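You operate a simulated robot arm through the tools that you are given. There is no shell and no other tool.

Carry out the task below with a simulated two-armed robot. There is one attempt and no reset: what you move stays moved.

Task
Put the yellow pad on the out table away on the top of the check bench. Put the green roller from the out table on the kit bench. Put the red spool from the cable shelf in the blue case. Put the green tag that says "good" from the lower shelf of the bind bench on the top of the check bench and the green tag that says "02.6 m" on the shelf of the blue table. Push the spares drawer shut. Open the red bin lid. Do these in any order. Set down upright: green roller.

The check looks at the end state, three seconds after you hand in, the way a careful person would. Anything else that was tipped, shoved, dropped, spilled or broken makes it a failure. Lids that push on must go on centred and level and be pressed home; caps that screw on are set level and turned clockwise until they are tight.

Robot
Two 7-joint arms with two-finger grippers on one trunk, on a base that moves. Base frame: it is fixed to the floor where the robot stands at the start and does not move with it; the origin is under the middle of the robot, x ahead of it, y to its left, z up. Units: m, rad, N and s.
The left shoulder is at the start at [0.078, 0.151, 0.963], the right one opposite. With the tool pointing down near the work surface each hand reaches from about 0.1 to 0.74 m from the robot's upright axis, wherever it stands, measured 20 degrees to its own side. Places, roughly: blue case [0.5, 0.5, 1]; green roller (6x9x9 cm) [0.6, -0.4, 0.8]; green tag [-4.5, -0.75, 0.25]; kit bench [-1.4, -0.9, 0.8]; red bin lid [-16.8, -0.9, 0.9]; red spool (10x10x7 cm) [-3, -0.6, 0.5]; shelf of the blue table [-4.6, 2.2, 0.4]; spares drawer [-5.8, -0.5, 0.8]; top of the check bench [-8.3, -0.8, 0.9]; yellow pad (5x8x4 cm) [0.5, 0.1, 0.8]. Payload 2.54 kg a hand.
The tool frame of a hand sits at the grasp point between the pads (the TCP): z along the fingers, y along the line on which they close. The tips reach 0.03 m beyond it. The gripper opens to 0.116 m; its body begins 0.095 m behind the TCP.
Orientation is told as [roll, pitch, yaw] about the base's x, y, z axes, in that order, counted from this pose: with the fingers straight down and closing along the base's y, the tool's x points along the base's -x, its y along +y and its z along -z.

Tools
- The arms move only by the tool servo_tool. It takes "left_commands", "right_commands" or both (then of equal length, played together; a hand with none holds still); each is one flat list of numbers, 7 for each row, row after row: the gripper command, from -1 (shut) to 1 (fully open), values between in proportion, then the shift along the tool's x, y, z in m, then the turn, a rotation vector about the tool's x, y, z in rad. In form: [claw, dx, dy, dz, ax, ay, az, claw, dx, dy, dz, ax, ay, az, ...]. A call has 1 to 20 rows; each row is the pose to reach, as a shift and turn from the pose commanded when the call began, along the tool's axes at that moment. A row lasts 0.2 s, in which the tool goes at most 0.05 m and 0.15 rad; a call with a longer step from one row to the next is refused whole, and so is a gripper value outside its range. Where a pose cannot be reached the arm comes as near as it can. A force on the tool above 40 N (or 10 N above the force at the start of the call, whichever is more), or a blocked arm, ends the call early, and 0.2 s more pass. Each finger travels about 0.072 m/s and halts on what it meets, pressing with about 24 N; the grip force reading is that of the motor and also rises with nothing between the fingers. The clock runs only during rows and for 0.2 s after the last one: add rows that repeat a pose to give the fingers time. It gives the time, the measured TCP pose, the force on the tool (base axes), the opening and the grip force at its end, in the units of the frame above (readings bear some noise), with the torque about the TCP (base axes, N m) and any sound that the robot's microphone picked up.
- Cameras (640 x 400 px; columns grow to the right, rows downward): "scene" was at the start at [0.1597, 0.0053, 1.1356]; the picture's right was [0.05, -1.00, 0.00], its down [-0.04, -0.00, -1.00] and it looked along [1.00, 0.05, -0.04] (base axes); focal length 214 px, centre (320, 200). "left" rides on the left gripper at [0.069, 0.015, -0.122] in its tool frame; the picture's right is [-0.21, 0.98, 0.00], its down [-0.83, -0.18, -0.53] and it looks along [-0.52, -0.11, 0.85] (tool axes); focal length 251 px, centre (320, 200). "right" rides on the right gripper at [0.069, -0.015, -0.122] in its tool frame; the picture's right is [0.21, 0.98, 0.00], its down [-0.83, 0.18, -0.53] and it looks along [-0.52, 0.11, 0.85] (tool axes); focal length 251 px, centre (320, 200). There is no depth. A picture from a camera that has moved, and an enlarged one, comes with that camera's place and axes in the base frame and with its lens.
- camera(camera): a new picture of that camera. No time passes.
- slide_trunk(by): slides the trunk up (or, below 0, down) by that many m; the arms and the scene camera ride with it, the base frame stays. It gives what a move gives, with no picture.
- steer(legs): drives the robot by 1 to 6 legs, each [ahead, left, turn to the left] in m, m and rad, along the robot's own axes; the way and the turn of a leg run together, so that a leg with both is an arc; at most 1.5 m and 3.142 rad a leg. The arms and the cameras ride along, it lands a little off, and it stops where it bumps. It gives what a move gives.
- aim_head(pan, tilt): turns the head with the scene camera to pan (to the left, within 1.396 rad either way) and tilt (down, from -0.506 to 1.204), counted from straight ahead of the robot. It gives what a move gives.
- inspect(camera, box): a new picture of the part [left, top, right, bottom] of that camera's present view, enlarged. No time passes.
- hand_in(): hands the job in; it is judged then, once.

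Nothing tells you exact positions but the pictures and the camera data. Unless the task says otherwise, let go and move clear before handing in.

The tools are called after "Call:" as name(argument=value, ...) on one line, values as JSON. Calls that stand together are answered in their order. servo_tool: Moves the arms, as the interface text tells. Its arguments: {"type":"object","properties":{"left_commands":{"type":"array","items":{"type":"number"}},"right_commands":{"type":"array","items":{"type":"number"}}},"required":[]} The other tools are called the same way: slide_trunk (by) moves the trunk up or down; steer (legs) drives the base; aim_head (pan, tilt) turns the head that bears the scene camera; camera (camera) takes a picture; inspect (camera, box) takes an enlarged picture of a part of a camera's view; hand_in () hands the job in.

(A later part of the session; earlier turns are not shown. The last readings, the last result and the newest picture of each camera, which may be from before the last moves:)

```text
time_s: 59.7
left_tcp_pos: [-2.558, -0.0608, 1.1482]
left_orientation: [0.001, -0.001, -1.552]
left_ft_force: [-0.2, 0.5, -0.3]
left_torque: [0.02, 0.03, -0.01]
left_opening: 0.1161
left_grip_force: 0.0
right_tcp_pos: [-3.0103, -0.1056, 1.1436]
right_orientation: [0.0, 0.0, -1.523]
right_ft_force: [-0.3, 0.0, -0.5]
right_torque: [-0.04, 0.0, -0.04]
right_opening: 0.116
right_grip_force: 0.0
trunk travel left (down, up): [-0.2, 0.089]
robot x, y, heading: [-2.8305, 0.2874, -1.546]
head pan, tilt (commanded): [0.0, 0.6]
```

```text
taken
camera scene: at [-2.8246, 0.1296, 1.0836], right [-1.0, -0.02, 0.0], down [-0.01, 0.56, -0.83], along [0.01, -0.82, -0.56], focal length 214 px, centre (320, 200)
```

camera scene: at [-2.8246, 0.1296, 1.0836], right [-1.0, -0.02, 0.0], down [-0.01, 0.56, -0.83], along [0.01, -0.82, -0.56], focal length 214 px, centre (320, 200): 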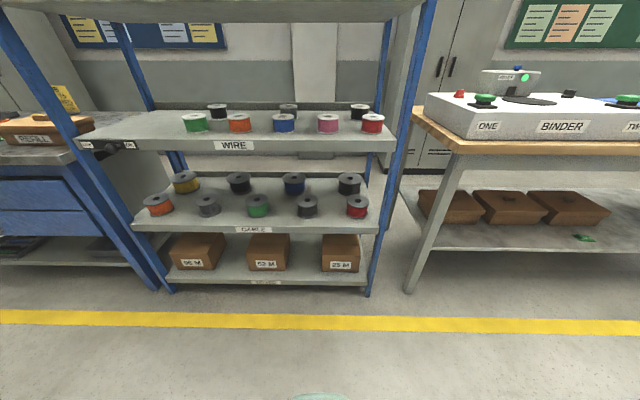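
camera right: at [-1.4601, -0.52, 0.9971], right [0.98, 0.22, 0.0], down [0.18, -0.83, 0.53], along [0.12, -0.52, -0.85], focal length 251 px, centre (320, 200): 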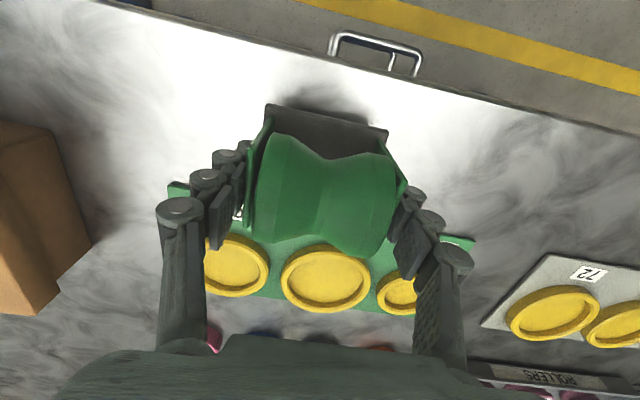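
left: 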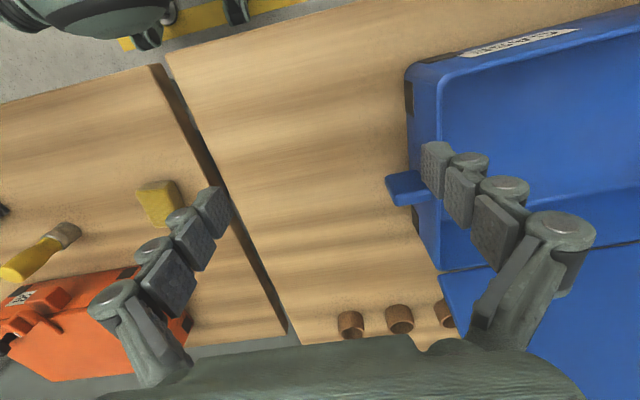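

The rack has a WIRE shelf and below it a CABLE shelf; the red spool wanted is at the front right of the CABLE shelf. Zooming in.

Call:
inspect(camera="scene", box=[240, 90, 440, 240])

Call:
inspect(camera="scene", box=[400, 170, 640, 290])

```text
2.67 times, centred on (340, 165) of scene
camera zoom: at [-2.8246, 0.1296, 1.0836], right [-1.0, -0.02, 0.0], down [-0.01, 0.56, -0.83], along [0.01, -0.82, -0.56], focal length 572 px, centre (267, 293)
```

zoom: 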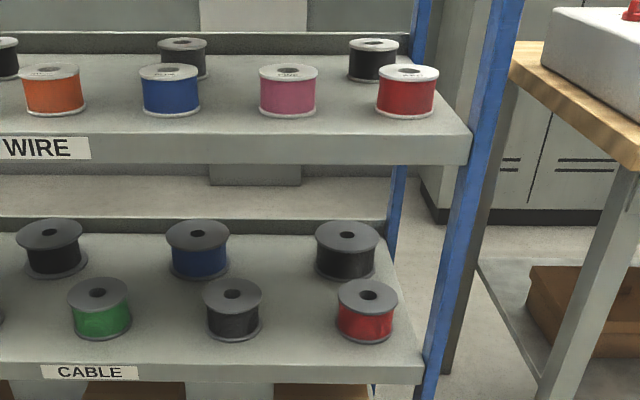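

```text
2.67 times, centred on (520, 230) of scene
camera zoom: at [-2.8246, 0.1296, 1.0836], right [-1.0, -0.02, 0.0], down [-0.01, 0.56, -0.83], along [0.01, -0.82, -0.56], focal length 572 px, centre (-213, 120)
```

zoom: 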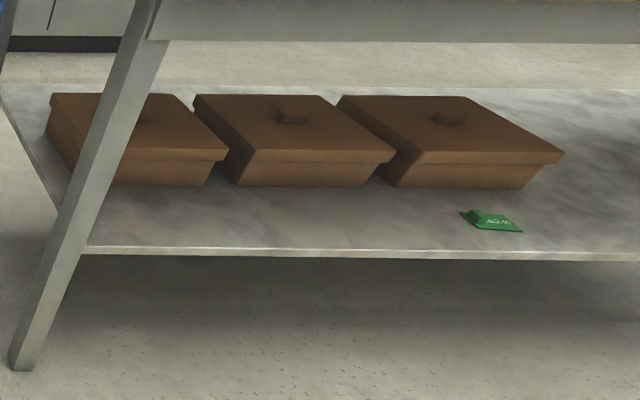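

The red spool's centre is near [-2.98, -0.655, 0.515], about 10 cm in from the shelf front and close to the right post. I'll approach yawed from the left with the tool tilted 45°, so I reposition the robot left and turned to the right, then lower the trunk.

Call:
steer(legs=[[0.366, 0.231, 0], [0, 0, -0.375]])

Call:
slide_trunk(by=-0.2)

Call:
aim_head(pan=-0.2, tilt=0.7)

Call:
camera(camera="scene")

```text
time_s: 63.8
left_tcp_pos: [-2.4563, -0.4934, 1.1483]
left_orientation: [0.001, 0.001, -1.921]
left_ft_force: [-0.1, -0.4, 0.9]
left_torque: [0.01, 0.02, -0.01]
left_opening: 0.1158
left_grip_force: 0.1
right_tcp_pos: [-2.8933, -0.3721, 1.1429]
right_orientation: [0.0, -0.001, -1.892]
right_ft_force: [0.3, -0.2, -0.2]
right_torque: [0.0, -0.02, -0.05]
right_opening: 0.1162
right_grip_force: 0.1
trunk travel left (down, up): [-0.2, 0.089]
robot x, y, heading: [-2.5816, -0.0737, -1.921]
head pan, tilt (commanded): [0.0, 0.6]
```

```text
time_s: 64.5
left_tcp_pos: [-2.457, -0.4962, 1.1196]
left_orientation: [-0.002, -0.024, -1.922]
left_ft_force: [-2.8, -1.7, 8.2]
left_torque: [-0.03, -0.51, -0.18]
left_opening: 0.1159
left_grip_force: 0.0
right_tcp_pos: [-2.8945, -0.3716, 1.1082]
right_orientation: [-0.001, 0.0, -1.892]
right_ft_force: [0.5, 0.0, 0.6]
right_torque: [-0.01, 0.0, -0.03]
right_opening: 0.116
right_grip_force: 0.1
trunk travel left (down, up): [-0.165, 0.124]
robot x, y, heading: [-2.5849, -0.0711, -1.92]
head pan, tilt (commanded): [0.0, 0.6]
stopped: the force on the tool passed its limit at 74 N (the readings are from after the stop); the commanded pose is now the measured one
```

```text
time_s: 65.2
left_tcp_pos: [-2.457, -0.4968, 1.1187]
left_orientation: [-0.002, -0.023, -1.922]
left_ft_force: [-2.6, -2.9, 10.4]
left_torque: [-0.11, -0.58, -0.17]
left_opening: 0.1162
left_grip_force: 0.1
right_tcp_pos: [-2.8944, -0.3722, 1.1074]
right_orientation: [0.002, 0.001, -1.893]
right_ft_force: [0.2, 0.7, -0.6]
right_torque: [-0.01, -0.01, 0.03]
right_opening: 0.1161
right_grip_force: 0.0
trunk travel left (down, up): [-0.165, 0.124]
robot x, y, heading: [-2.5831, -0.0698, -1.924]
head pan, tilt (commanded): [-0.201, 0.7]
```

```text
taken
camera scene: at [-2.6508, -0.2083, 1.0401], right [-0.85, 0.52, 0.0], down [0.34, 0.55, -0.77], along [-0.4, -0.65, -0.64], focal length 214 px, centre (320, 200)
```

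scene: 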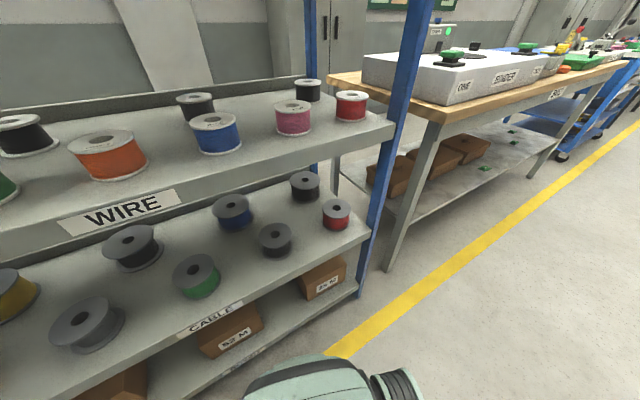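

The left hand touched something as the trunk went down. I'll raise the trunk back a little and look with the left camera.

Call:
slide_trunk(by=0.03)

Call:
camera(camera="left")

Call:
aim_head(pan=0.6, tilt=0.3)

Call:
camera(camera="scene")

```text
time_s: 66.0
left_tcp_pos: [-2.4557, -0.4972, 1.1482]
left_orientation: [0.0, -0.02, -1.92]
left_ft_force: [-0.4, 0.0, -0.2]
left_torque: [0.02, -0.01, -0.01]
left_opening: 0.1161
left_grip_force: 0.1
right_tcp_pos: [-2.8923, -0.3715, 1.1385]
right_orientation: [0.001, 0.0, -1.892]
right_ft_force: [-0.4, -0.8, -1.3]
right_torque: [0.03, 0.01, -0.03]
right_opening: 0.116
right_grip_force: 0.0
trunk travel left (down, up): [-0.195, 0.094]
robot x, y, heading: [-2.5801, -0.0744, -1.92]
head pan, tilt (commanded): [-0.201, 0.7]
```

```text
taken
camera left: at [-2.4182, -0.4337, 1.2689], right [0.84, -0.54, 0.0], down [-0.45, -0.7, 0.55], along [-0.29, -0.47, -0.83], focal length 251 px, centre (320, 200)
```

left: 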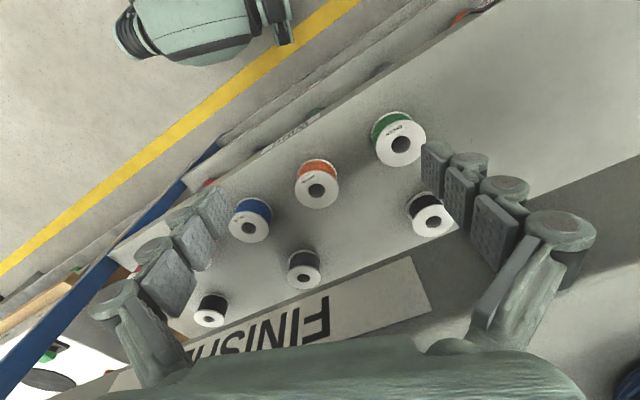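

```text
time_s: 67.1
left_tcp_pos: [-2.4565, -0.4956, 1.1485]
left_orientation: [-0.002, -0.021, -1.92]
left_ft_force: [0.1, 0.2, 0.2]
left_torque: [0.01, -0.01, -0.02]
left_opening: 0.1162
left_grip_force: 0.1
right_tcp_pos: [-2.894, -0.3725, 1.1375]
right_orientation: [-0.002, 0.0, -1.891]
right_ft_force: [-0.1, 0.6, -0.5]
right_torque: [-0.02, 0.01, -0.01]
right_opening: 0.116
right_grip_force: 0.0
trunk travel left (down, up): [-0.195, 0.094]
robot x, y, heading: [-2.5813, -0.0716, -1.92]
head pan, tilt (commanded): [0.6, 0.3]
```

```text
taken
camera scene: at [-2.5829, -0.2268, 1.1061], right [-0.97, -0.24, 0.0], down [-0.07, 0.29, -0.96], along [0.23, -0.93, -0.3], focal length 214 px, centre (320, 200)
```

scene: 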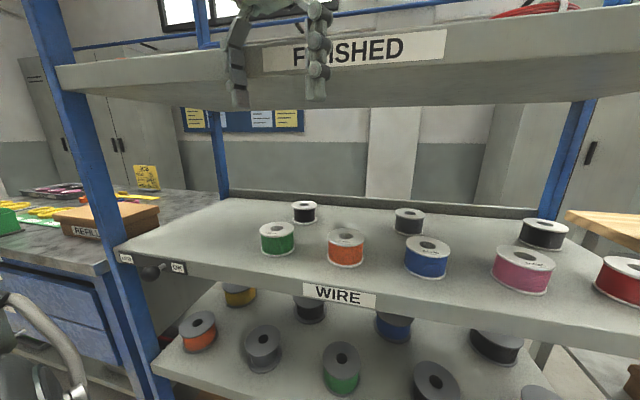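

The left gripper's palm met the lip of the FINISHED shelf (z≈1.2) above. I'll pull the left hand back toward the body, then lower the trunk again.

Call:
servo_tool(left_commands=[1, 0.03, 0, 0, 0, 0, 0, 1, 0.06, 0, 0, 0, 0, 0, 1, 0.09, 0, 0, 0, 0, 0, 1, 0.12, 0, 0, 0, 0, 0, 1, 0.15, 0, 0, 0, 0, 0, 1, 0.15, 0, 0, 0, 0, 0])

Call:
camera(camera="scene")

Call:
camera(camera="left")

```text
time_s: 68.5
left_tcp_pos: [-2.4059, -0.3537, 1.146]
left_orientation: [-0.003, -0.021, -1.922]
left_ft_force: [0.5, -0.1, -0.8]
left_torque: [-0.01, 0.0, 0.0]
left_opening: 0.1159
left_grip_force: 0.0
right_tcp_pos: [-2.8947, -0.3722, 1.1377]
right_orientation: [0.0, 0.0, -1.892]
right_ft_force: [-0.1, -0.7, 0.0]
right_torque: [0.04, 0.0, 0.02]
right_opening: 0.116
right_grip_force: 0.0
trunk travel left (down, up): [-0.195, 0.094]
robot x, y, heading: [-2.5867, -0.0735, -1.925]
head pan, tilt (commanded): [0.6, 0.3]
```

```text
taken
camera scene: at [-2.5828, -0.227, 1.106], right [-0.97, -0.25, 0.0], down [-0.07, 0.29, -0.96], along [0.23, -0.93, -0.3], focal length 214 px, centre (320, 200)
```

scene: 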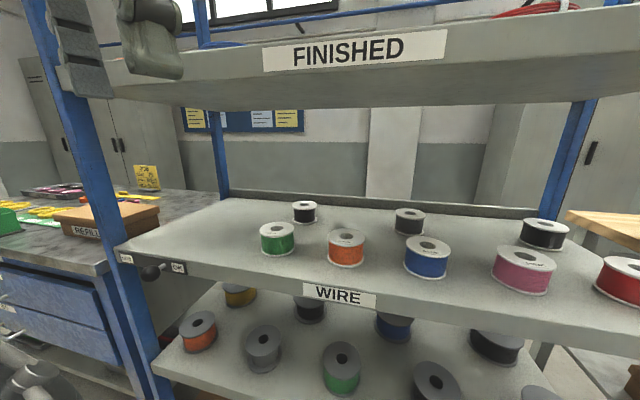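

```text
taken
camera left: at [-2.3681, -0.2917, 1.2652], right [0.84, -0.54, 0.0], down [-0.45, -0.7, 0.55], along [-0.29, -0.47, -0.83], focal length 251 px, centre (320, 200)
```

left: 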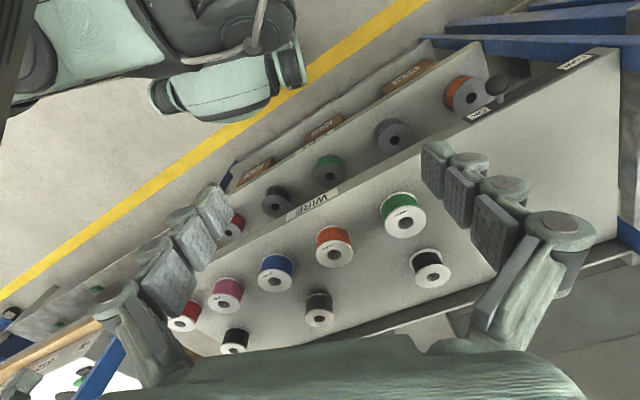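

The shelf looks intact and the left hand is clear now. Lowering the trunk fully.

Call:
slide_trunk(by=-0.19)

Call:
aim_head(pan=-0.2, tilt=0.6)

Call:
camera(camera="scene")

Call:
inspect(camera="scene", box=[240, 120, 440, 280])

```text
time_s: 70.6
left_tcp_pos: [-2.4085, -0.3536, 0.9547]
left_orientation: [-0.002, -0.021, -1.921]
left_ft_force: [-0.5, -0.7, -0.2]
left_torque: [0.04, 0.02, 0.0]
left_opening: 0.1162
left_grip_force: 0.1
right_tcp_pos: [-2.894, -0.3718, 0.9486]
right_orientation: [0.001, -0.002, -1.892]
right_ft_force: [-0.2, -0.4, -0.1]
right_torque: [0.01, -0.01, 0.02]
right_opening: 0.116
right_grip_force: 0.1
trunk travel left (down, up): [-0.005, 0.284]
robot x, y, heading: [-2.5831, -0.0716, -1.922]
head pan, tilt (commanded): [0.6, 0.3]
```

```text
time_s: 71.7
left_tcp_pos: [-2.4077, -0.354, 0.9552]
left_orientation: [-0.003, -0.022, -1.921]
left_ft_force: [-0.4, 0.4, -0.5]
left_torque: [0.01, 0.01, -0.01]
left_opening: 0.1158
left_grip_force: 0.0
right_tcp_pos: [-2.894, -0.3723, 0.9475]
right_orientation: [0.0, 0.0, -1.892]
right_ft_force: [0.3, -0.4, 0.0]
right_torque: [-0.06, 0.02, 0.04]
right_opening: 0.1159
right_grip_force: 0.0
trunk travel left (down, up): [-0.005, 0.284]
robot x, y, heading: [-2.58, -0.0739, -1.92]
head pan, tilt (commanded): [-0.201, 0.6]
```

```text
taken
camera scene: at [-2.6521, -0.2116, 0.8887], right [-0.85, 0.52, 0.0], down [0.3, 0.48, -0.83], along [-0.43, -0.7, -0.56], focal length 214 px, centre (320, 200)
```

scene: 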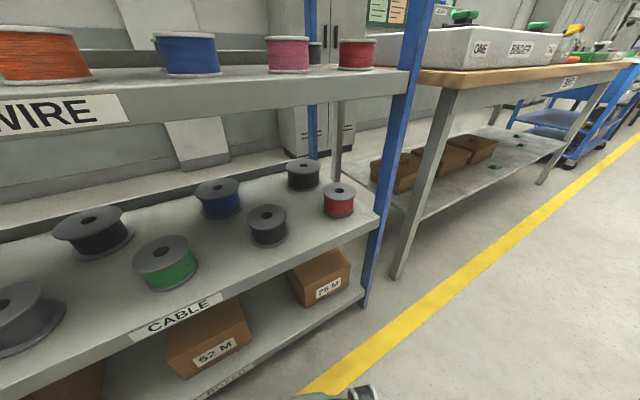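

```text
2.50 times, centred on (340, 200) of scene
camera zoom: at [-2.6521, -0.2116, 0.8887], right [-0.85, 0.52, 0.0], down [0.3, 0.48, -0.83], along [-0.43, -0.7, -0.56], focal length 536 px, centre (270, 200)
```

zoom: 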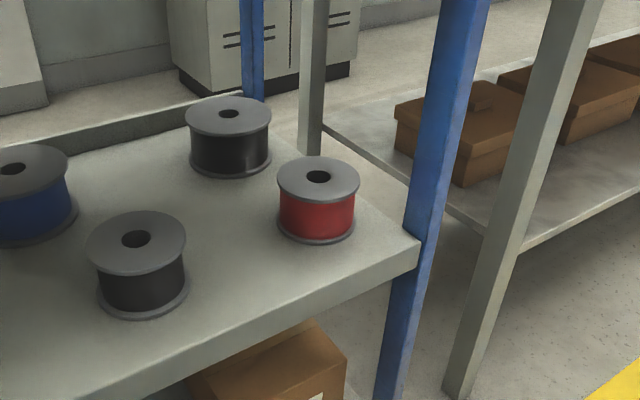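

Triangulated: red spool top centre at [-2.98, -0.637, 0.56], shelf surface z≈0.49, post inner edge x≈-3.064. I'll first yaw the right hand to come in from the left, then tilt it 45° while lowering.

Call:
servo_tool(right_commands=[1, 0, 0, 0, 0, 0, 0.14, 1, 0, 0, 0, 0, 0, 0.278, 1, 0, 0, 0, 0, 0, 0.278])

Call:
servo_tool(right_commands=[1, 0, 0.01, 0.035, 0, -0.1, 0, 1, 0, 0.02, 0.07, 0, -0.2, 0, 1, 0, 0.03, 0.105, 0, -0.3, 0, 1, 0, 0.04, 0.14, 0, -0.4, 0, 1, 0, 0.05, 0.175, 0, -0.5, 0, 1, 0, 0.06, 0.21, 0, -0.6, 0, 1, 0, 0.07, 0.24, 0, -0.7, 0, 1, 0, 0.079, 0.27, 0, -0.785, 0, 1, 0, 0.079, 0.27, 0, -0.785, 0])

Call:
camera(camera="scene")

Call:
camera(camera="right")

```text
time_s: 72.5
left_tcp_pos: [-2.4058, -0.353, 0.9565]
left_orientation: [-0.002, -0.019, -1.921]
left_ft_force: [0.1, -0.6, -0.5]
left_torque: [0.0, 0.0, 0.0]
left_opening: 0.1161
left_grip_force: 0.2
right_tcp_pos: [-2.8934, -0.372, 0.9476]
right_orientation: [-0.001, 0.0, -2.171]
right_ft_force: [0.3, -0.1, -0.1]
right_torque: [0.0, -0.02, -0.04]
right_opening: 0.116
right_grip_force: 0.0
trunk travel left (down, up): [-0.005, 0.284]
robot x, y, heading: [-2.5834, -0.0742, -1.921]
head pan, tilt (commanded): [-0.201, 0.6]
```

```text
time_s: 74.5
left_tcp_pos: [-2.4051, -0.3554, 0.9558]
left_orientation: [-0.001, -0.022, -1.922]
left_ft_force: [0.5, 0.3, 0.1]
left_torque: [0.06, 0.01, -0.02]
left_opening: 0.1159
left_grip_force: 0.1
right_tcp_pos: [-2.8244, -0.4331, 0.6827]
right_orientation: [-0.002, -0.786, -2.171]
right_ft_force: [0.2, -0.4, 1.4]
right_torque: [0.01, 0.0, 0.0]
right_opening: 0.116
right_grip_force: 0.0
right hand out of reach, approached as far as the arm can: row 8, 9
trunk travel left (down, up): [-0.005, 0.284]
robot x, y, heading: [-2.5821, -0.0727, -1.922]
head pan, tilt (commanded): [-0.201, 0.6]
```

```text
taken
camera scene: at [-2.6522, -0.2115, 0.8886], right [-0.85, 0.53, 0.0], down [0.3, 0.48, -0.83], along [-0.43, -0.7, -0.56], focal length 214 px, centre (320, 200)
```

scene: 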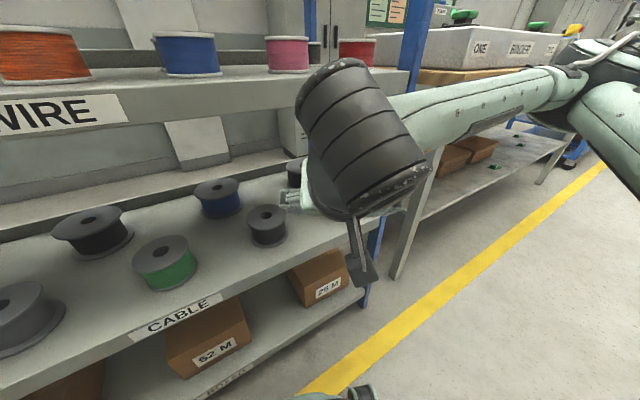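

```text
taken
camera right: at [-2.7583, -0.3135, 0.7201], right [0.89, -0.43, -0.15], down [0.03, -0.27, 0.96], along [-0.45, -0.86, -0.23], focal length 251 px, centre (320, 200)
```

right: 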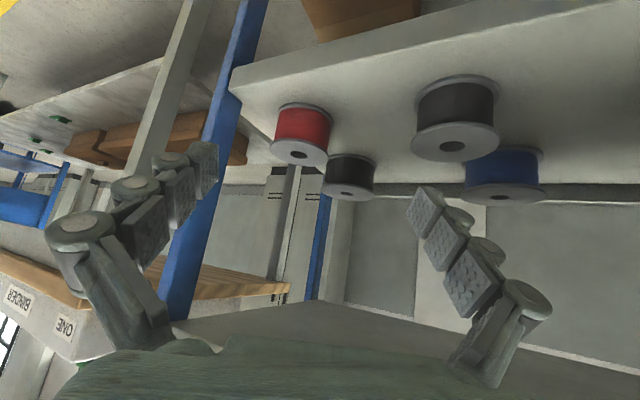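

The tilt worked. The red spool is visible ahead between the fingers; next I move to the pre-grasp point 18 cm back along the approach axis.

Call:
servo_tool(right_commands=[1, -0.018, -0.003, 0.028, 0, 0, 0, 1, -0.036, -0.006, 0.056, 0, 0, 0, 1, -0.054, -0.01, 0.085, 0, 0, 0, 1, -0.07, -0.013, 0.113, 0, 0, 0, 1, -0.07, -0.013, 0.113, 0, 0, 0])

Call:
camera(camera="right")

Call:
camera(camera="scene")

```text
time_s: 75.7
left_tcp_pos: [-2.4076, -0.355, 0.9551]
left_orientation: [-0.003, -0.022, -1.922]
left_ft_force: [-0.3, 0.2, -0.7]
left_torque: [-0.03, -0.01, -0.03]
left_opening: 0.1161
left_grip_force: 0.0
right_tcp_pos: [-2.9083, -0.5327, 0.6537]
right_orientation: [-0.001, -0.785, -2.169]
right_ft_force: [-0.4, -0.1, 0.3]
right_torque: [-0.02, 0.01, -0.02]
right_opening: 0.1162
right_grip_force: 0.0
trunk travel left (down, up): [-0.005, 0.284]
robot x, y, heading: [-2.5837, -0.0748, -1.926]
head pan, tilt (commanded): [-0.201, 0.6]
```

```text
taken
camera right: at [-2.8431, -0.4129, 0.6905], right [0.89, -0.43, -0.15], down [0.03, -0.27, 0.96], along [-0.45, -0.86, -0.23], focal length 251 px, centre (320, 200)
```

right: 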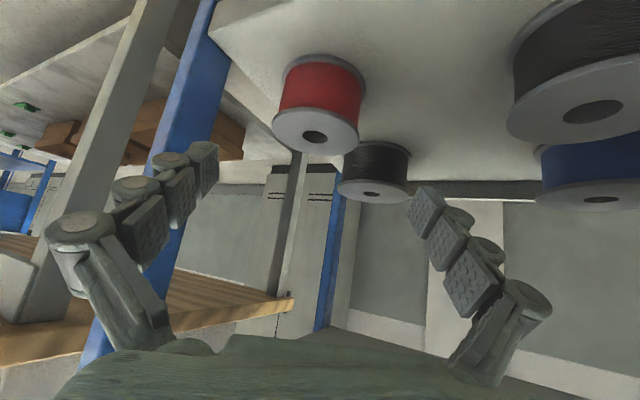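

```text
taken
camera scene: at [-2.6522, -0.2115, 0.8886], right [-0.85, 0.53, 0.0], down [0.3, 0.48, -0.83], along [-0.43, -0.7, -0.56], focal length 214 px, centre (320, 200)
```

scene: 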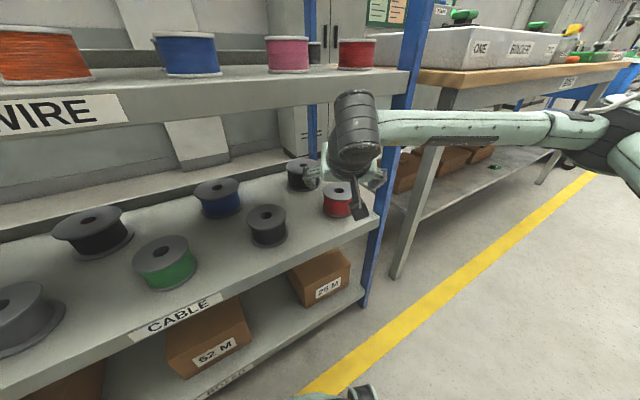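

The spool lines up with the approach axis within a millimetre or two. Sliding in along the tool axis.

Call:
servo_tool(right_commands=[1, 0, 0, 0.03, 0, 0, 0, 1, 0, 0, 0.06, 0, 0, 0, 1, 0, 0, 0.09, 0, 0, 0, 1, 0, 0, 0.09, 0, 0, 0])

Call:
camera(camera="right")

Call:
inspect(camera="scene", box=[260, 90, 440, 250])

```text
time_s: 76.7
left_tcp_pos: [-2.4055, -0.3546, 0.956]
left_orientation: [-0.001, -0.021, -1.922]
left_ft_force: [-0.4, 0.0, -0.6]
left_torque: [0.02, 0.05, -0.02]
left_opening: 0.1157
left_grip_force: 0.0
right_tcp_pos: [-2.9462, -0.5893, 0.5913]
right_orientation: [-0.003, -0.786, -2.169]
right_ft_force: [0.4, 0.0, -0.5]
right_torque: [0.02, 0.01, -0.01]
right_opening: 0.1161
right_grip_force: 0.0
trunk travel left (down, up): [-0.005, 0.284]
robot x, y, heading: [-2.5834, -0.0733, -1.924]
head pan, tilt (commanded): [-0.201, 0.6]
```

```text
taken
camera right: at [-2.882, -0.4691, 0.6276], right [0.89, -0.43, -0.15], down [0.03, -0.27, 0.96], along [-0.45, -0.86, -0.23], focal length 251 px, centre (320, 200)
```

right: 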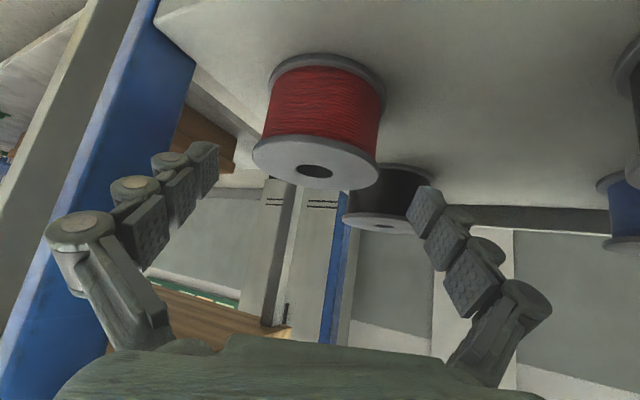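

```text
2.50 times, centred on (350, 170) of scene
camera zoom: at [-2.6522, -0.2115, 0.8886], right [-0.85, 0.53, 0.0], down [0.3, 0.48, -0.83], along [-0.43, -0.7, -0.56], focal length 536 px, centre (245, 275)
```

zoom: 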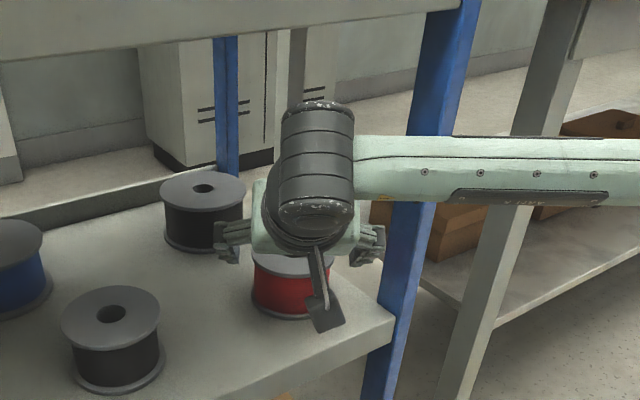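

Centred between the fingers. Advancing the remaining distance in smaller steps.

Call:
servo_tool(right_commands=[1, 0, 0, 0.02, 0, 0, 0, 1, 0, 0, 0.04, 0, 0, 0, 1, 0, 0, 0.06, 0, 0, 0, 1, 0, 0, 0.08, 0, 0, 0, 1, 0, 0, 0.08, 0, 0, 0])

Call:
camera(camera="right")

Call:
inspect(camera="scene", box=[260, 90, 440, 250])

```text
time_s: 77.9
left_tcp_pos: [-2.4062, -0.354, 0.9542]
left_orientation: [-0.002, -0.02, -1.923]
left_ft_force: [0.2, -1.3, -0.6]
left_torque: [0.01, 0.02, 0.0]
left_opening: 0.1163
left_grip_force: 0.0
right_tcp_pos: [-2.9754, -0.6339, 0.5348]
right_orientation: [0.0, -0.785, -2.17]
right_ft_force: [0.1, 0.2, -0.1]
right_torque: [-0.01, 0.0, -0.02]
right_opening: 0.116
right_grip_force: 0.1
trunk travel left (down, up): [-0.005, 0.284]
robot x, y, heading: [-2.5833, -0.071, -1.925]
head pan, tilt (commanded): [-0.201, 0.6]
```

```text
taken
camera right: at [-2.9105, -0.5153, 0.572], right [0.89, -0.43, -0.15], down [0.03, -0.27, 0.96], along [-0.45, -0.86, -0.23], focal length 251 px, centre (320, 200)
```

right: 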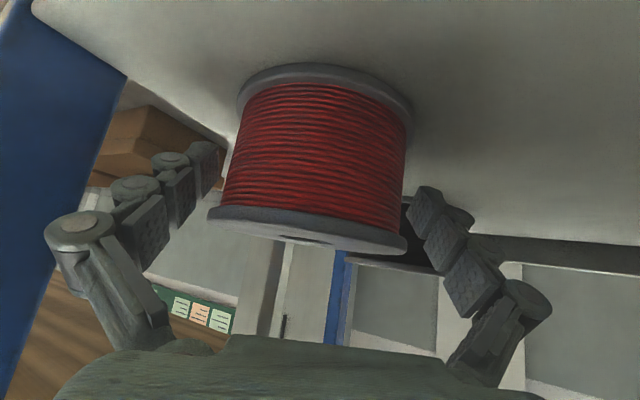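

```text
2.50 times, centred on (350, 170) of scene
camera zoom: at [-2.6522, -0.2115, 0.8886], right [-0.85, 0.53, 0.0], down [0.3, 0.48, -0.83], along [-0.43, -0.7, -0.56], focal length 536 px, centre (245, 275)
```

zoom: 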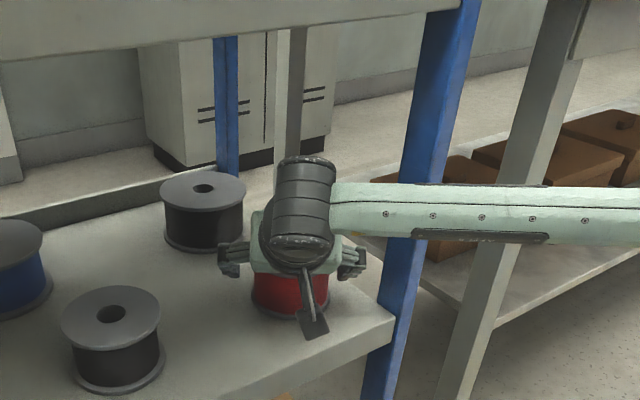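

The fingers straddle the spool. Closing the gripper.

Call:
servo_tool(right_commands=[-1, 0, 0, 0, 0, 0, 0, -1, 0, 0, 0, 0, 0, 0, -1, 0, 0, 0, 0, 0, 0, -1, 0, 0, 0, 0, 0, 0])

Call:
camera(camera="right")

```text
time_s: 78.9
left_tcp_pos: [-2.4061, -0.3555, 0.9556]
left_orientation: [-0.002, -0.021, -1.922]
left_ft_force: [0.4, 0.3, 0.0]
left_torque: [0.01, 0.0, -0.02]
left_opening: 0.1159
left_grip_force: 0.0
right_tcp_pos: [-2.9759, -0.6343, 0.5357]
right_orientation: [-0.001, -0.786, -2.172]
right_ft_force: [-3.4, 0.2, 2.5]
right_torque: [0.08, 0.0, 0.05]
right_opening: 0.0935
right_grip_force: 23.3
trunk travel left (down, up): [-0.005, 0.284]
robot x, y, heading: [-2.584, -0.0731, -1.92]
head pan, tilt (commanded): [-0.201, 0.6]
```

```text
taken
camera right: at [-2.9108, -0.5152, 0.5727], right [0.89, -0.43, -0.15], down [0.03, -0.27, 0.96], along [-0.45, -0.86, -0.23], focal length 251 px, centre (320, 200)
```

right: 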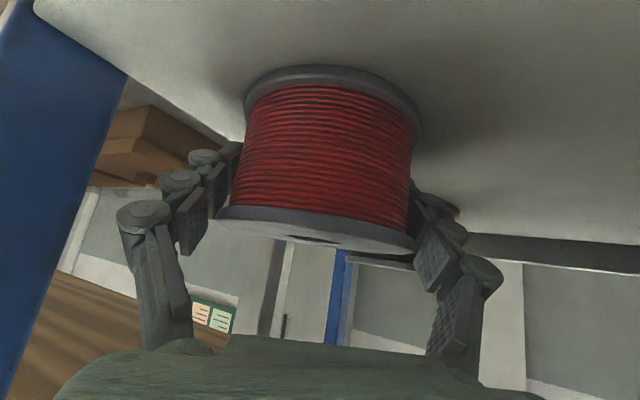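

Spool gripped (0.0935 m). Lifting straight up 4 cm and checking it's held.

Call:
servo_tool(right_commands=[-1, -0.007, 0, -0.007, 0, 0, 0, -1, -0.014, 0, -0.014, 0, 0, 0, -1, -0.021, 0, -0.021, 0, 0, 0, -1, -0.03, 0, -0.03, 0, 0, 0, -1, -0.03, 0, -0.03, 0, 0, 0])

Call:
camera(camera="right")

Call:
inspect(camera="scene", box=[260, 90, 440, 250])

```text
time_s: 80.1
left_tcp_pos: [-2.4067, -0.3546, 0.9567]
left_orientation: [0.0, -0.022, -1.92]
left_ft_force: [0.7, 0.3, -0.8]
left_torque: [0.01, 0.0, 0.01]
left_opening: 0.1161
left_grip_force: 0.1
right_tcp_pos: [-2.9734, -0.6332, 0.5773]
right_orientation: [-0.001, -0.783, -2.171]
right_ft_force: [-0.1, -0.2, -6.3]
right_torque: [-0.05, 0.02, -0.02]
right_opening: 0.0936
right_grip_force: 23.3
trunk travel left (down, up): [-0.005, 0.284]
robot x, y, heading: [-2.5838, -0.0728, -1.926]
head pan, tilt (commanded): [-0.201, 0.6]
```

```text
taken
camera right: at [-2.9085, -0.5132, 0.614], right [0.89, -0.43, -0.15], down [0.03, -0.27, 0.96], along [-0.45, -0.86, -0.23], focal length 251 px, centre (320, 200)
```

right: 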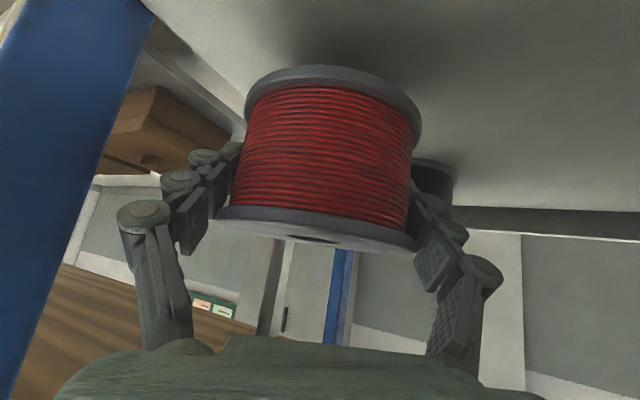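

```text
2.50 times, centred on (350, 170) of scene
camera zoom: at [-2.6524, -0.2118, 0.8885], right [-0.85, 0.53, 0.0], down [0.3, 0.48, -0.82], along [-0.43, -0.7, -0.57], focal length 536 px, centre (245, 275)
```

zoom: 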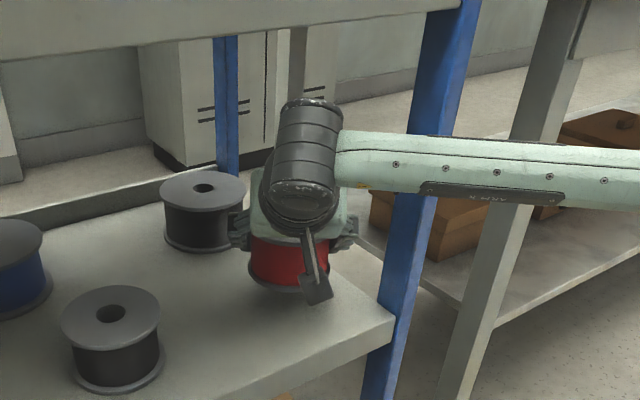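

Held firmly. Retreating horizontally out of the shelf with the arm, then backing the base away.

Call:
servo_tool(right_commands=[-1, 0.02, 0, -0.02, 0, 0, 0, -1, 0.04, 0, -0.04, 0, 0, 0, -1, 0.06, 0, -0.06, 0, 0, 0, -1, 0.08, 0, -0.08, 0, 0, 0, -1, 0.1, 0, -0.1, 0, 0, 0, -1, 0.1, 0, -0.1, 0, 0, 0])

Call:
steer(legs=[[-0.35, 0, 0]])

Call:
camera(camera="scene")

Call:
camera(camera="right")

```text
time_s: 81.5
left_tcp_pos: [-2.4064, -0.3546, 0.9564]
left_orientation: [-0.003, -0.021, -1.921]
left_ft_force: [-0.2, 0.3, 0.8]
left_torque: [-0.01, 0.02, -0.01]
left_opening: 0.116
left_grip_force: 0.1
right_tcp_pos: [-2.8934, -0.5182, 0.5753]
right_orientation: [0.001, -0.784, -2.17]
right_ft_force: [0.4, -0.2, -6.2]
right_torque: [0.01, 0.02, -0.03]
right_opening: 0.0935
right_grip_force: 23.9
trunk travel left (down, up): [-0.005, 0.284]
robot x, y, heading: [-2.5843, -0.0699, -1.926]
head pan, tilt (commanded): [-0.201, 0.6]
```

```text
time_s: 83.8
left_tcp_pos: [-2.2837, -0.0177, 0.9539]
left_orientation: [-0.001, -0.02, -1.929]
left_ft_force: [0.1, -0.1, -0.7]
left_torque: [0.05, -0.01, 0.0]
left_opening: 0.116
left_grip_force: 0.1
right_tcp_pos: [-2.7713, -0.1767, 0.576]
right_orientation: [0.0, -0.784, -2.178]
right_ft_force: [-0.3, 0.2, -6.3]
right_torque: [-0.02, 0.05, -0.02]
right_opening: 0.0937
right_grip_force: 24.4
trunk travel left (down, up): [-0.005, 0.284]
robot x, y, heading: [-2.4585, 0.2638, -1.933]
head pan, tilt (commanded): [-0.201, 0.6]
```

```text
taken
camera scene: at [-2.5272, 0.1277, 0.8885], right [-0.85, 0.53, 0.0], down [0.3, 0.48, -0.82], along [-0.44, -0.7, -0.57], focal length 214 px, centre (320, 200)
```

scene: 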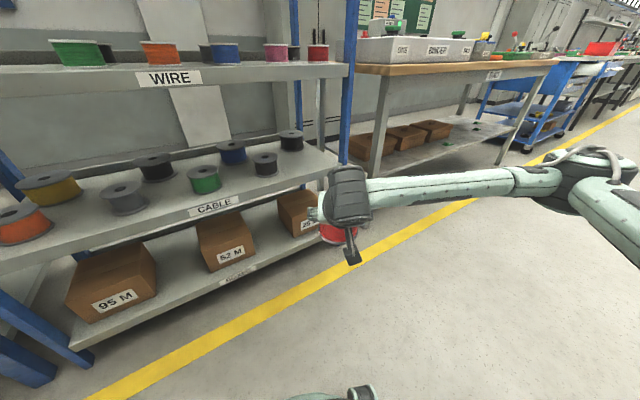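

```text
taken
camera right: at [-2.7046, -0.0576, 0.6131], right [0.89, -0.43, -0.15], down [0.03, -0.27, 0.96], along [-0.46, -0.86, -0.23], focal length 251 px, centre (320, 200)
```

right: 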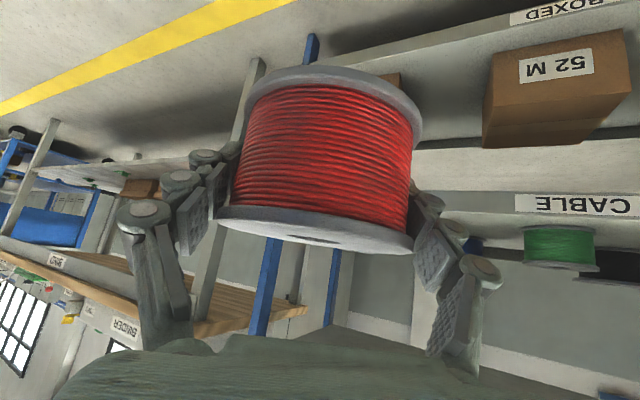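

The spool is out and secure. Raising the trunk and the hand to carry height, then turning toward the packing table.

Call:
slide_trunk(by=0.195)

Call:
servo_tool(right_commands=[-1, -0.03, 0, -0.03, 0, 0, 0, -1, -0.06, 0, -0.06, 0, 0, 0, -1, -0.09, 0, -0.09, 0, 0, 0, -1, -0.12, 0, -0.12, 0, 0, 0, -1, -0.15, 0, -0.15, 0, 0, 0, -1, -0.18, 0, -0.18, 0, 0, 0, -1, -0.2, 0, -0.2, 0, 0, 0, -1, -0.2, 0, -0.2, 0, 0, 0])

Call:
steer(legs=[[0, 0, 1.933], [1.3, 0, 0], [0.3, 0.25, 0]])

Call:
aim_head(pan=0, tilt=0.4)

Call:
camera(camera="scene")

```text
time_s: 86.0
left_tcp_pos: [-2.283, -0.0168, 1.1504]
left_orientation: [-0.002, -0.021, -1.928]
left_ft_force: [-0.8, -0.7, 0.4]
left_torque: [-0.01, -0.01, 0.01]
left_opening: 0.1158
left_grip_force: 0.1
right_tcp_pos: [-2.7699, -0.1765, 0.7702]
right_orientation: [-0.002, -0.783, -2.176]
right_ft_force: [-0.3, 0.0, -6.0]
right_torque: [-0.03, 0.03, 0.02]
right_opening: 0.0935
right_grip_force: 24.3
trunk travel left (down, up): [-0.2, 0.089]
robot x, y, heading: [-2.4583, 0.2644, -1.926]
head pan, tilt (commanded): [-0.201, 0.6]
```

```text
time_s: 87.8
left_tcp_pos: [-2.2825, -0.0177, 1.149]
left_orientation: [0.001, -0.021, -1.928]
left_ft_force: [0.0, -0.1, 0.2]
left_torque: [0.0, -0.02, 0.01]
left_opening: 0.1162
left_grip_force: 0.0
right_tcp_pos: [-2.7734, -0.1778, 1.0518]
right_orientation: [-0.001, -0.783, -2.176]
right_ft_force: [0.1, -0.2, -5.5]
right_torque: [-0.02, 0.04, 0.0]
right_opening: 0.0936
right_grip_force: 23.9
trunk travel left (down, up): [-0.2, 0.089]
robot x, y, heading: [-2.4542, 0.2663, -1.93]
head pan, tilt (commanded): [-0.201, 0.6]
```

```text
time_s: 101.5
left_tcp_pos: [-0.6689, 0.7311, 1.1504]
left_orientation: [-0.001, -0.021, -0.033]
left_ft_force: [0.3, 1.2, 0.7]
left_torque: [-0.02, -0.01, -0.03]
left_opening: 0.1158
left_grip_force: 0.1
right_tcp_pos: [-0.3605, 0.317, 1.0506]
right_orientation: [-0.002, -0.784, -0.279]
right_ft_force: [0.7, -0.2, -6.3]
right_torque: [0.0, 0.01, -0.08]
right_opening: 0.0927
right_grip_force: 24.1
trunk travel left (down, up): [-0.2, 0.089]
robot x, y, heading: [-0.8787, 0.4721, -0.032]
head pan, tilt (commanded): [-0.201, 0.6]
```

```text
time_s: 102.3
left_tcp_pos: [-0.6679, 0.7301, 1.1502]
left_orientation: [-0.001, -0.019, -0.03]
left_ft_force: [0.7, -0.1, 0.4]
left_torque: [0.01, -0.04, 0.01]
left_opening: 0.1163
left_grip_force: 0.0
right_tcp_pos: [-0.3594, 0.3171, 1.0514]
right_orientation: [-0.003, -0.782, -0.28]
right_ft_force: [0.1, 0.1, -6.2]
right_torque: [0.01, -0.06, -0.02]
right_opening: 0.0926
right_grip_force: 24.0
trunk travel left (down, up): [-0.2, 0.089]
robot x, y, heading: [-0.8805, 0.4748, -0.032]
head pan, tilt (commanded): [0.0, 0.4]
```

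```text
taken
camera scene: at [-0.7187, 0.4693, 1.1017], right [-0.03, -1.0, 0.0], down [-0.39, 0.01, -0.92], along [0.92, -0.03, -0.39], focal length 214 px, centre (320, 200)
```

scene: 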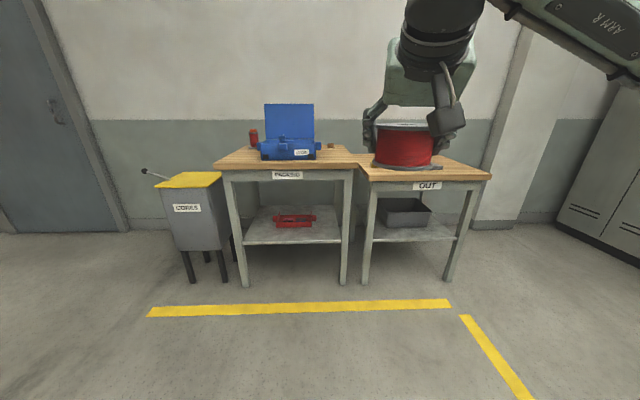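

I'm facing the packing table with the blue case; the out table is to the right. Zooming in to measure the case and free space.

Call:
inspect(camera="scene", box=[200, 95, 380, 205])

Call:
steer(legs=[[0.35, 0.1, 0.032]])

Call:
aim_head(pan=0, tilt=0.55)

Call:
camera(camera="scene")

```text
3.56 times, centred on (290, 150) of scene
camera zoom: at [-0.7187, 0.4693, 1.1017], right [-0.03, -1.0, 0.0], down [-0.39, 0.01, -0.92], along [0.92, -0.03, -0.39], focal length 763 px, centre (427, 378)
```

zoom: 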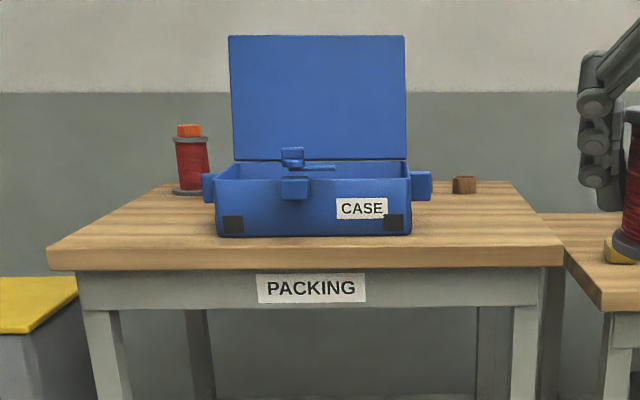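

```text
time_s: 104.6
left_tcp_pos: [-0.3206, 0.8264, 1.1499]
left_orientation: [-0.001, -0.022, -0.008]
left_ft_force: [0.9, 0.1, 0.3]
left_torque: [-0.02, 0.07, 0.02]
left_opening: 0.1162
left_grip_force: 0.0
right_tcp_pos: [-0.0026, 0.4214, 1.0498]
right_orientation: [-0.001, -0.783, -0.254]
right_ft_force: [0.2, -0.7, -7.4]
right_torque: [0.0, -0.03, -0.01]
right_opening: 0.0927
right_grip_force: 23.8
trunk travel left (down, up): [-0.2, 0.089]
robot x, y, heading: [-0.525, 0.5648, -0.009]
head pan, tilt (commanded): [0.0, 0.4]
```

```text
time_s: 105.3
left_tcp_pos: [-0.3198, 0.8269, 1.1518]
left_orientation: [-0.001, -0.021, -0.006]
left_ft_force: [-0.7, -0.9, -0.1]
left_torque: [0.03, -0.01, 0.03]
left_opening: 0.1161
left_grip_force: 0.0
right_tcp_pos: [-0.0024, 0.4221, 1.05]
right_orientation: [-0.002, -0.782, -0.254]
right_ft_force: [-0.5, 0.1, -6.5]
right_torque: [0.01, -0.03, -0.01]
right_opening: 0.0926
right_grip_force: 23.9
trunk travel left (down, up): [-0.2, 0.089]
robot x, y, heading: [-0.5245, 0.5645, -0.007]
head pan, tilt (commanded): [0.0, 0.55]
```

```text
taken
camera scene: at [-0.3669, 0.5638, 1.0881], right [-0.01, -1.0, 0.0], down [-0.52, 0.0, -0.85], along [0.85, -0.01, -0.52], focal length 214 px, centre (320, 200)
```

scene: 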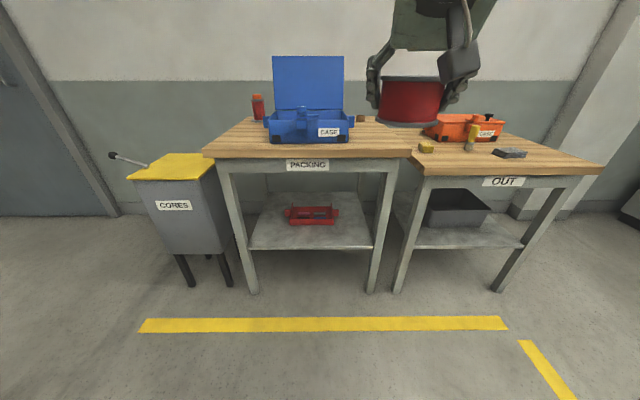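

Call:
inspect(camera="scene", box=[190, 40, 430, 190])

Call:
inspect(camera="scene", box=[250, 90, 370, 165])

Call:
camera(camera="right")

```text
2.67 times, centred on (310, 115) of scene
camera zoom: at [-0.3669, 0.5638, 1.0881], right [-0.01, -1.0, 0.0], down [-0.52, 0.0, -0.85], along [0.85, -0.01, -0.52], focal length 572 px, centre (347, 427)
```

zoom: 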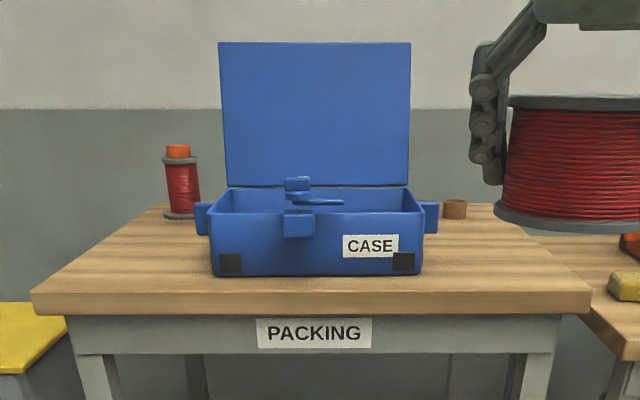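

```text
5.33 times, centred on (310, 128) of scene
camera zoom: at [-0.3669, 0.5638, 1.0881], right [-0.01, -1.0, 0.0], down [-0.52, 0.0, -0.85], along [0.85, -0.01, -0.52], focal length 1144 px, centre (373, 587)
```

zoom: 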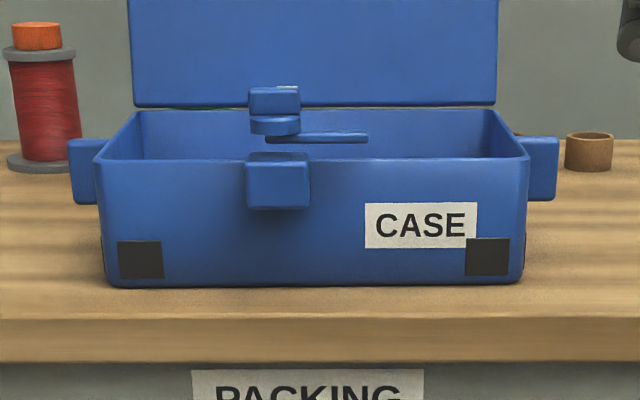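

```text
taken
camera right: at [-0.1351, 0.4405, 1.088], right [0.1, 0.98, -0.15], down [0.25, 0.12, 0.96], along [0.96, -0.13, -0.23], focal length 251 px, centre (320, 200)
```

right: 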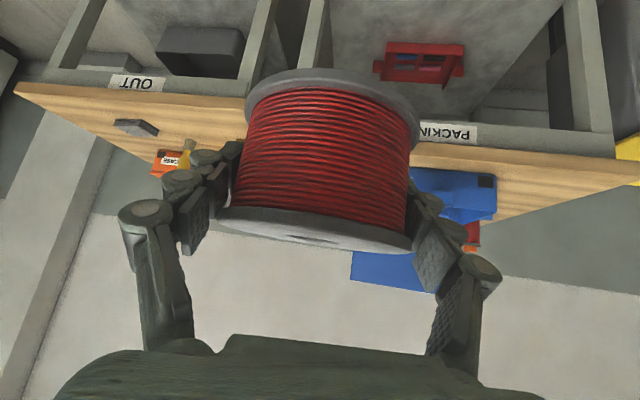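

The case sits at x≈0.41–0.60, y≈0.455–0.735 with its rim at z≈0.94 and the table top at ≈0.856; it has a latch at the front middle. Since the spool is held at a 45° tool tilt, I'll set it down briefly on the free table space right of the case and regrip from above. First straighten the yaw and shift the hand right.

Call:
servo_tool(right_commands=[-1, 0, -0.03, 0, -0.09, 0, -0.09, -1, 0, -0.06, 0, -0.177, 0, -0.177, -1, 0, -0.09, 0, -0.177, 0, -0.177, -1, 0, -0.1, 0, -0.177, 0, -0.177])

Call:
steer(legs=[[0.39, -0.04, 0.007]])

Call:
camera(camera="scene")

Call:
camera(camera="right")

```text
time_s: 106.3
left_tcp_pos: [-0.3211, 0.8263, 1.1511]
left_orientation: [-0.002, -0.021, -0.003]
left_ft_force: [-0.3, 0.3, 0.6]
left_torque: [-0.01, 0.02, -0.03]
left_opening: 0.1159
left_grip_force: 0.2
right_tcp_pos: [-0.0269, 0.3249, 1.051]
right_orientation: [-0.001, -0.784, -0.002]
right_ft_force: [-0.5, -0.1, -5.5]
right_torque: [-0.02, -0.05, -0.01]
right_opening: 0.0927
right_grip_force: 23.8
trunk travel left (down, up): [-0.2, 0.089]
robot x, y, heading: [-0.5266, 0.5648, -0.007]
head pan, tilt (commanded): [0.0, 0.55]
```

```text
time_s: 108.8
left_tcp_pos: [0.0703, 0.7828, 1.1495]
left_orientation: [-0.002, -0.021, -0.006]
left_ft_force: [-0.1, -0.4, 0.4]
left_torque: [-0.01, 0.03, 0.01]
left_opening: 0.1161
left_grip_force: 0.0
right_tcp_pos: [0.3627, 0.2818, 1.0504]
right_orientation: [-0.002, -0.783, -0.003]
right_ft_force: [0.5, 0.9, -6.4]
right_torque: [-0.03, -0.03, 0.0]
right_opening: 0.0925
right_grip_force: 23.9
trunk travel left (down, up): [-0.2, 0.089]
robot x, y, heading: [-0.1331, 0.5218, -0.01]
head pan, tilt (commanded): [0.0, 0.55]
```

```text
taken
camera scene: at [0.0243, 0.5201, 1.088], right [-0.01, -1.0, 0.0], down [-0.52, 0.0, -0.85], along [0.85, -0.01, -0.52], focal length 214 px, centre (320, 200)
```

scene: 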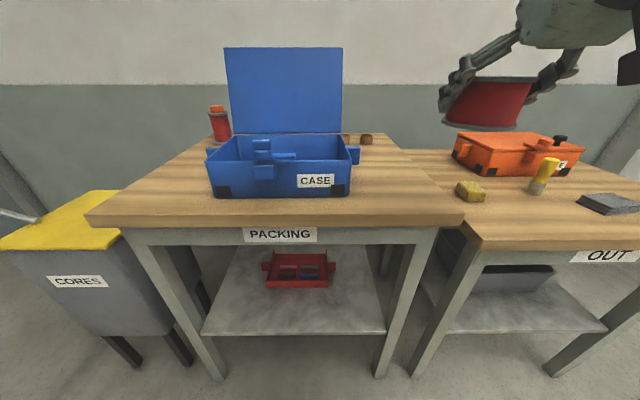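

```text
taken
camera right: at [0.2296, 0.2655, 1.0877], right [-0.15, 0.98, -0.15], down [0.21, 0.18, 0.96], along [0.97, 0.11, -0.23], focal length 251 px, centre (320, 200)
```

right: 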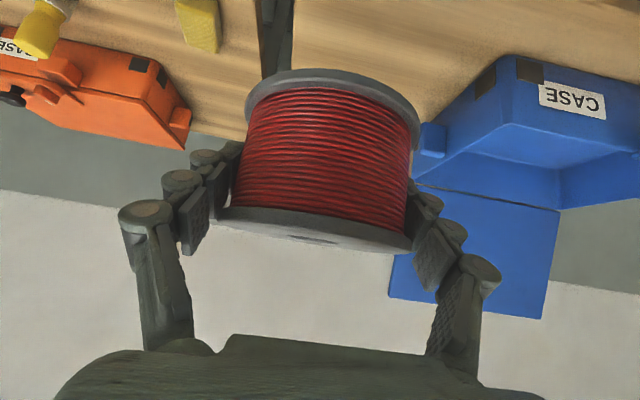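

Closer view of the case for precise measurement before setting the spool down beside it.

Call:
inspect(camera="scene", box=[190, 100, 390, 225])

Call:
inspect(camera="scene", box=[330, 120, 490, 240])

```text
3.20 times, centred on (290, 162) of scene
camera zoom: at [0.0243, 0.5201, 1.088], right [-0.01, -1.0, 0.0], down [-0.52, 0.0, -0.85], along [0.85, -0.01, -0.52], focal length 686 px, centre (416, 320)
```

zoom: 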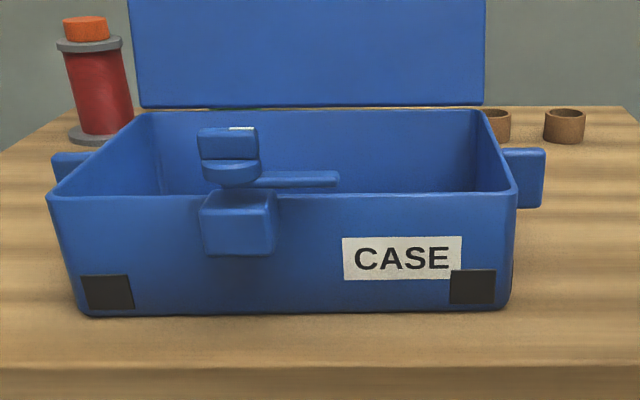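

```text
3.33 times, centred on (410, 180) of scene
camera zoom: at [0.0243, 0.5201, 1.088], right [-0.01, -1.0, 0.0], down [-0.52, 0.0, -0.85], along [0.85, -0.01, -0.52], focal length 715 px, centre (20, 267)
```

zoom: 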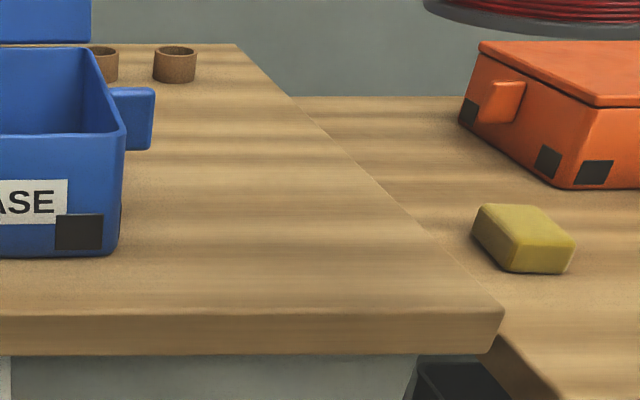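

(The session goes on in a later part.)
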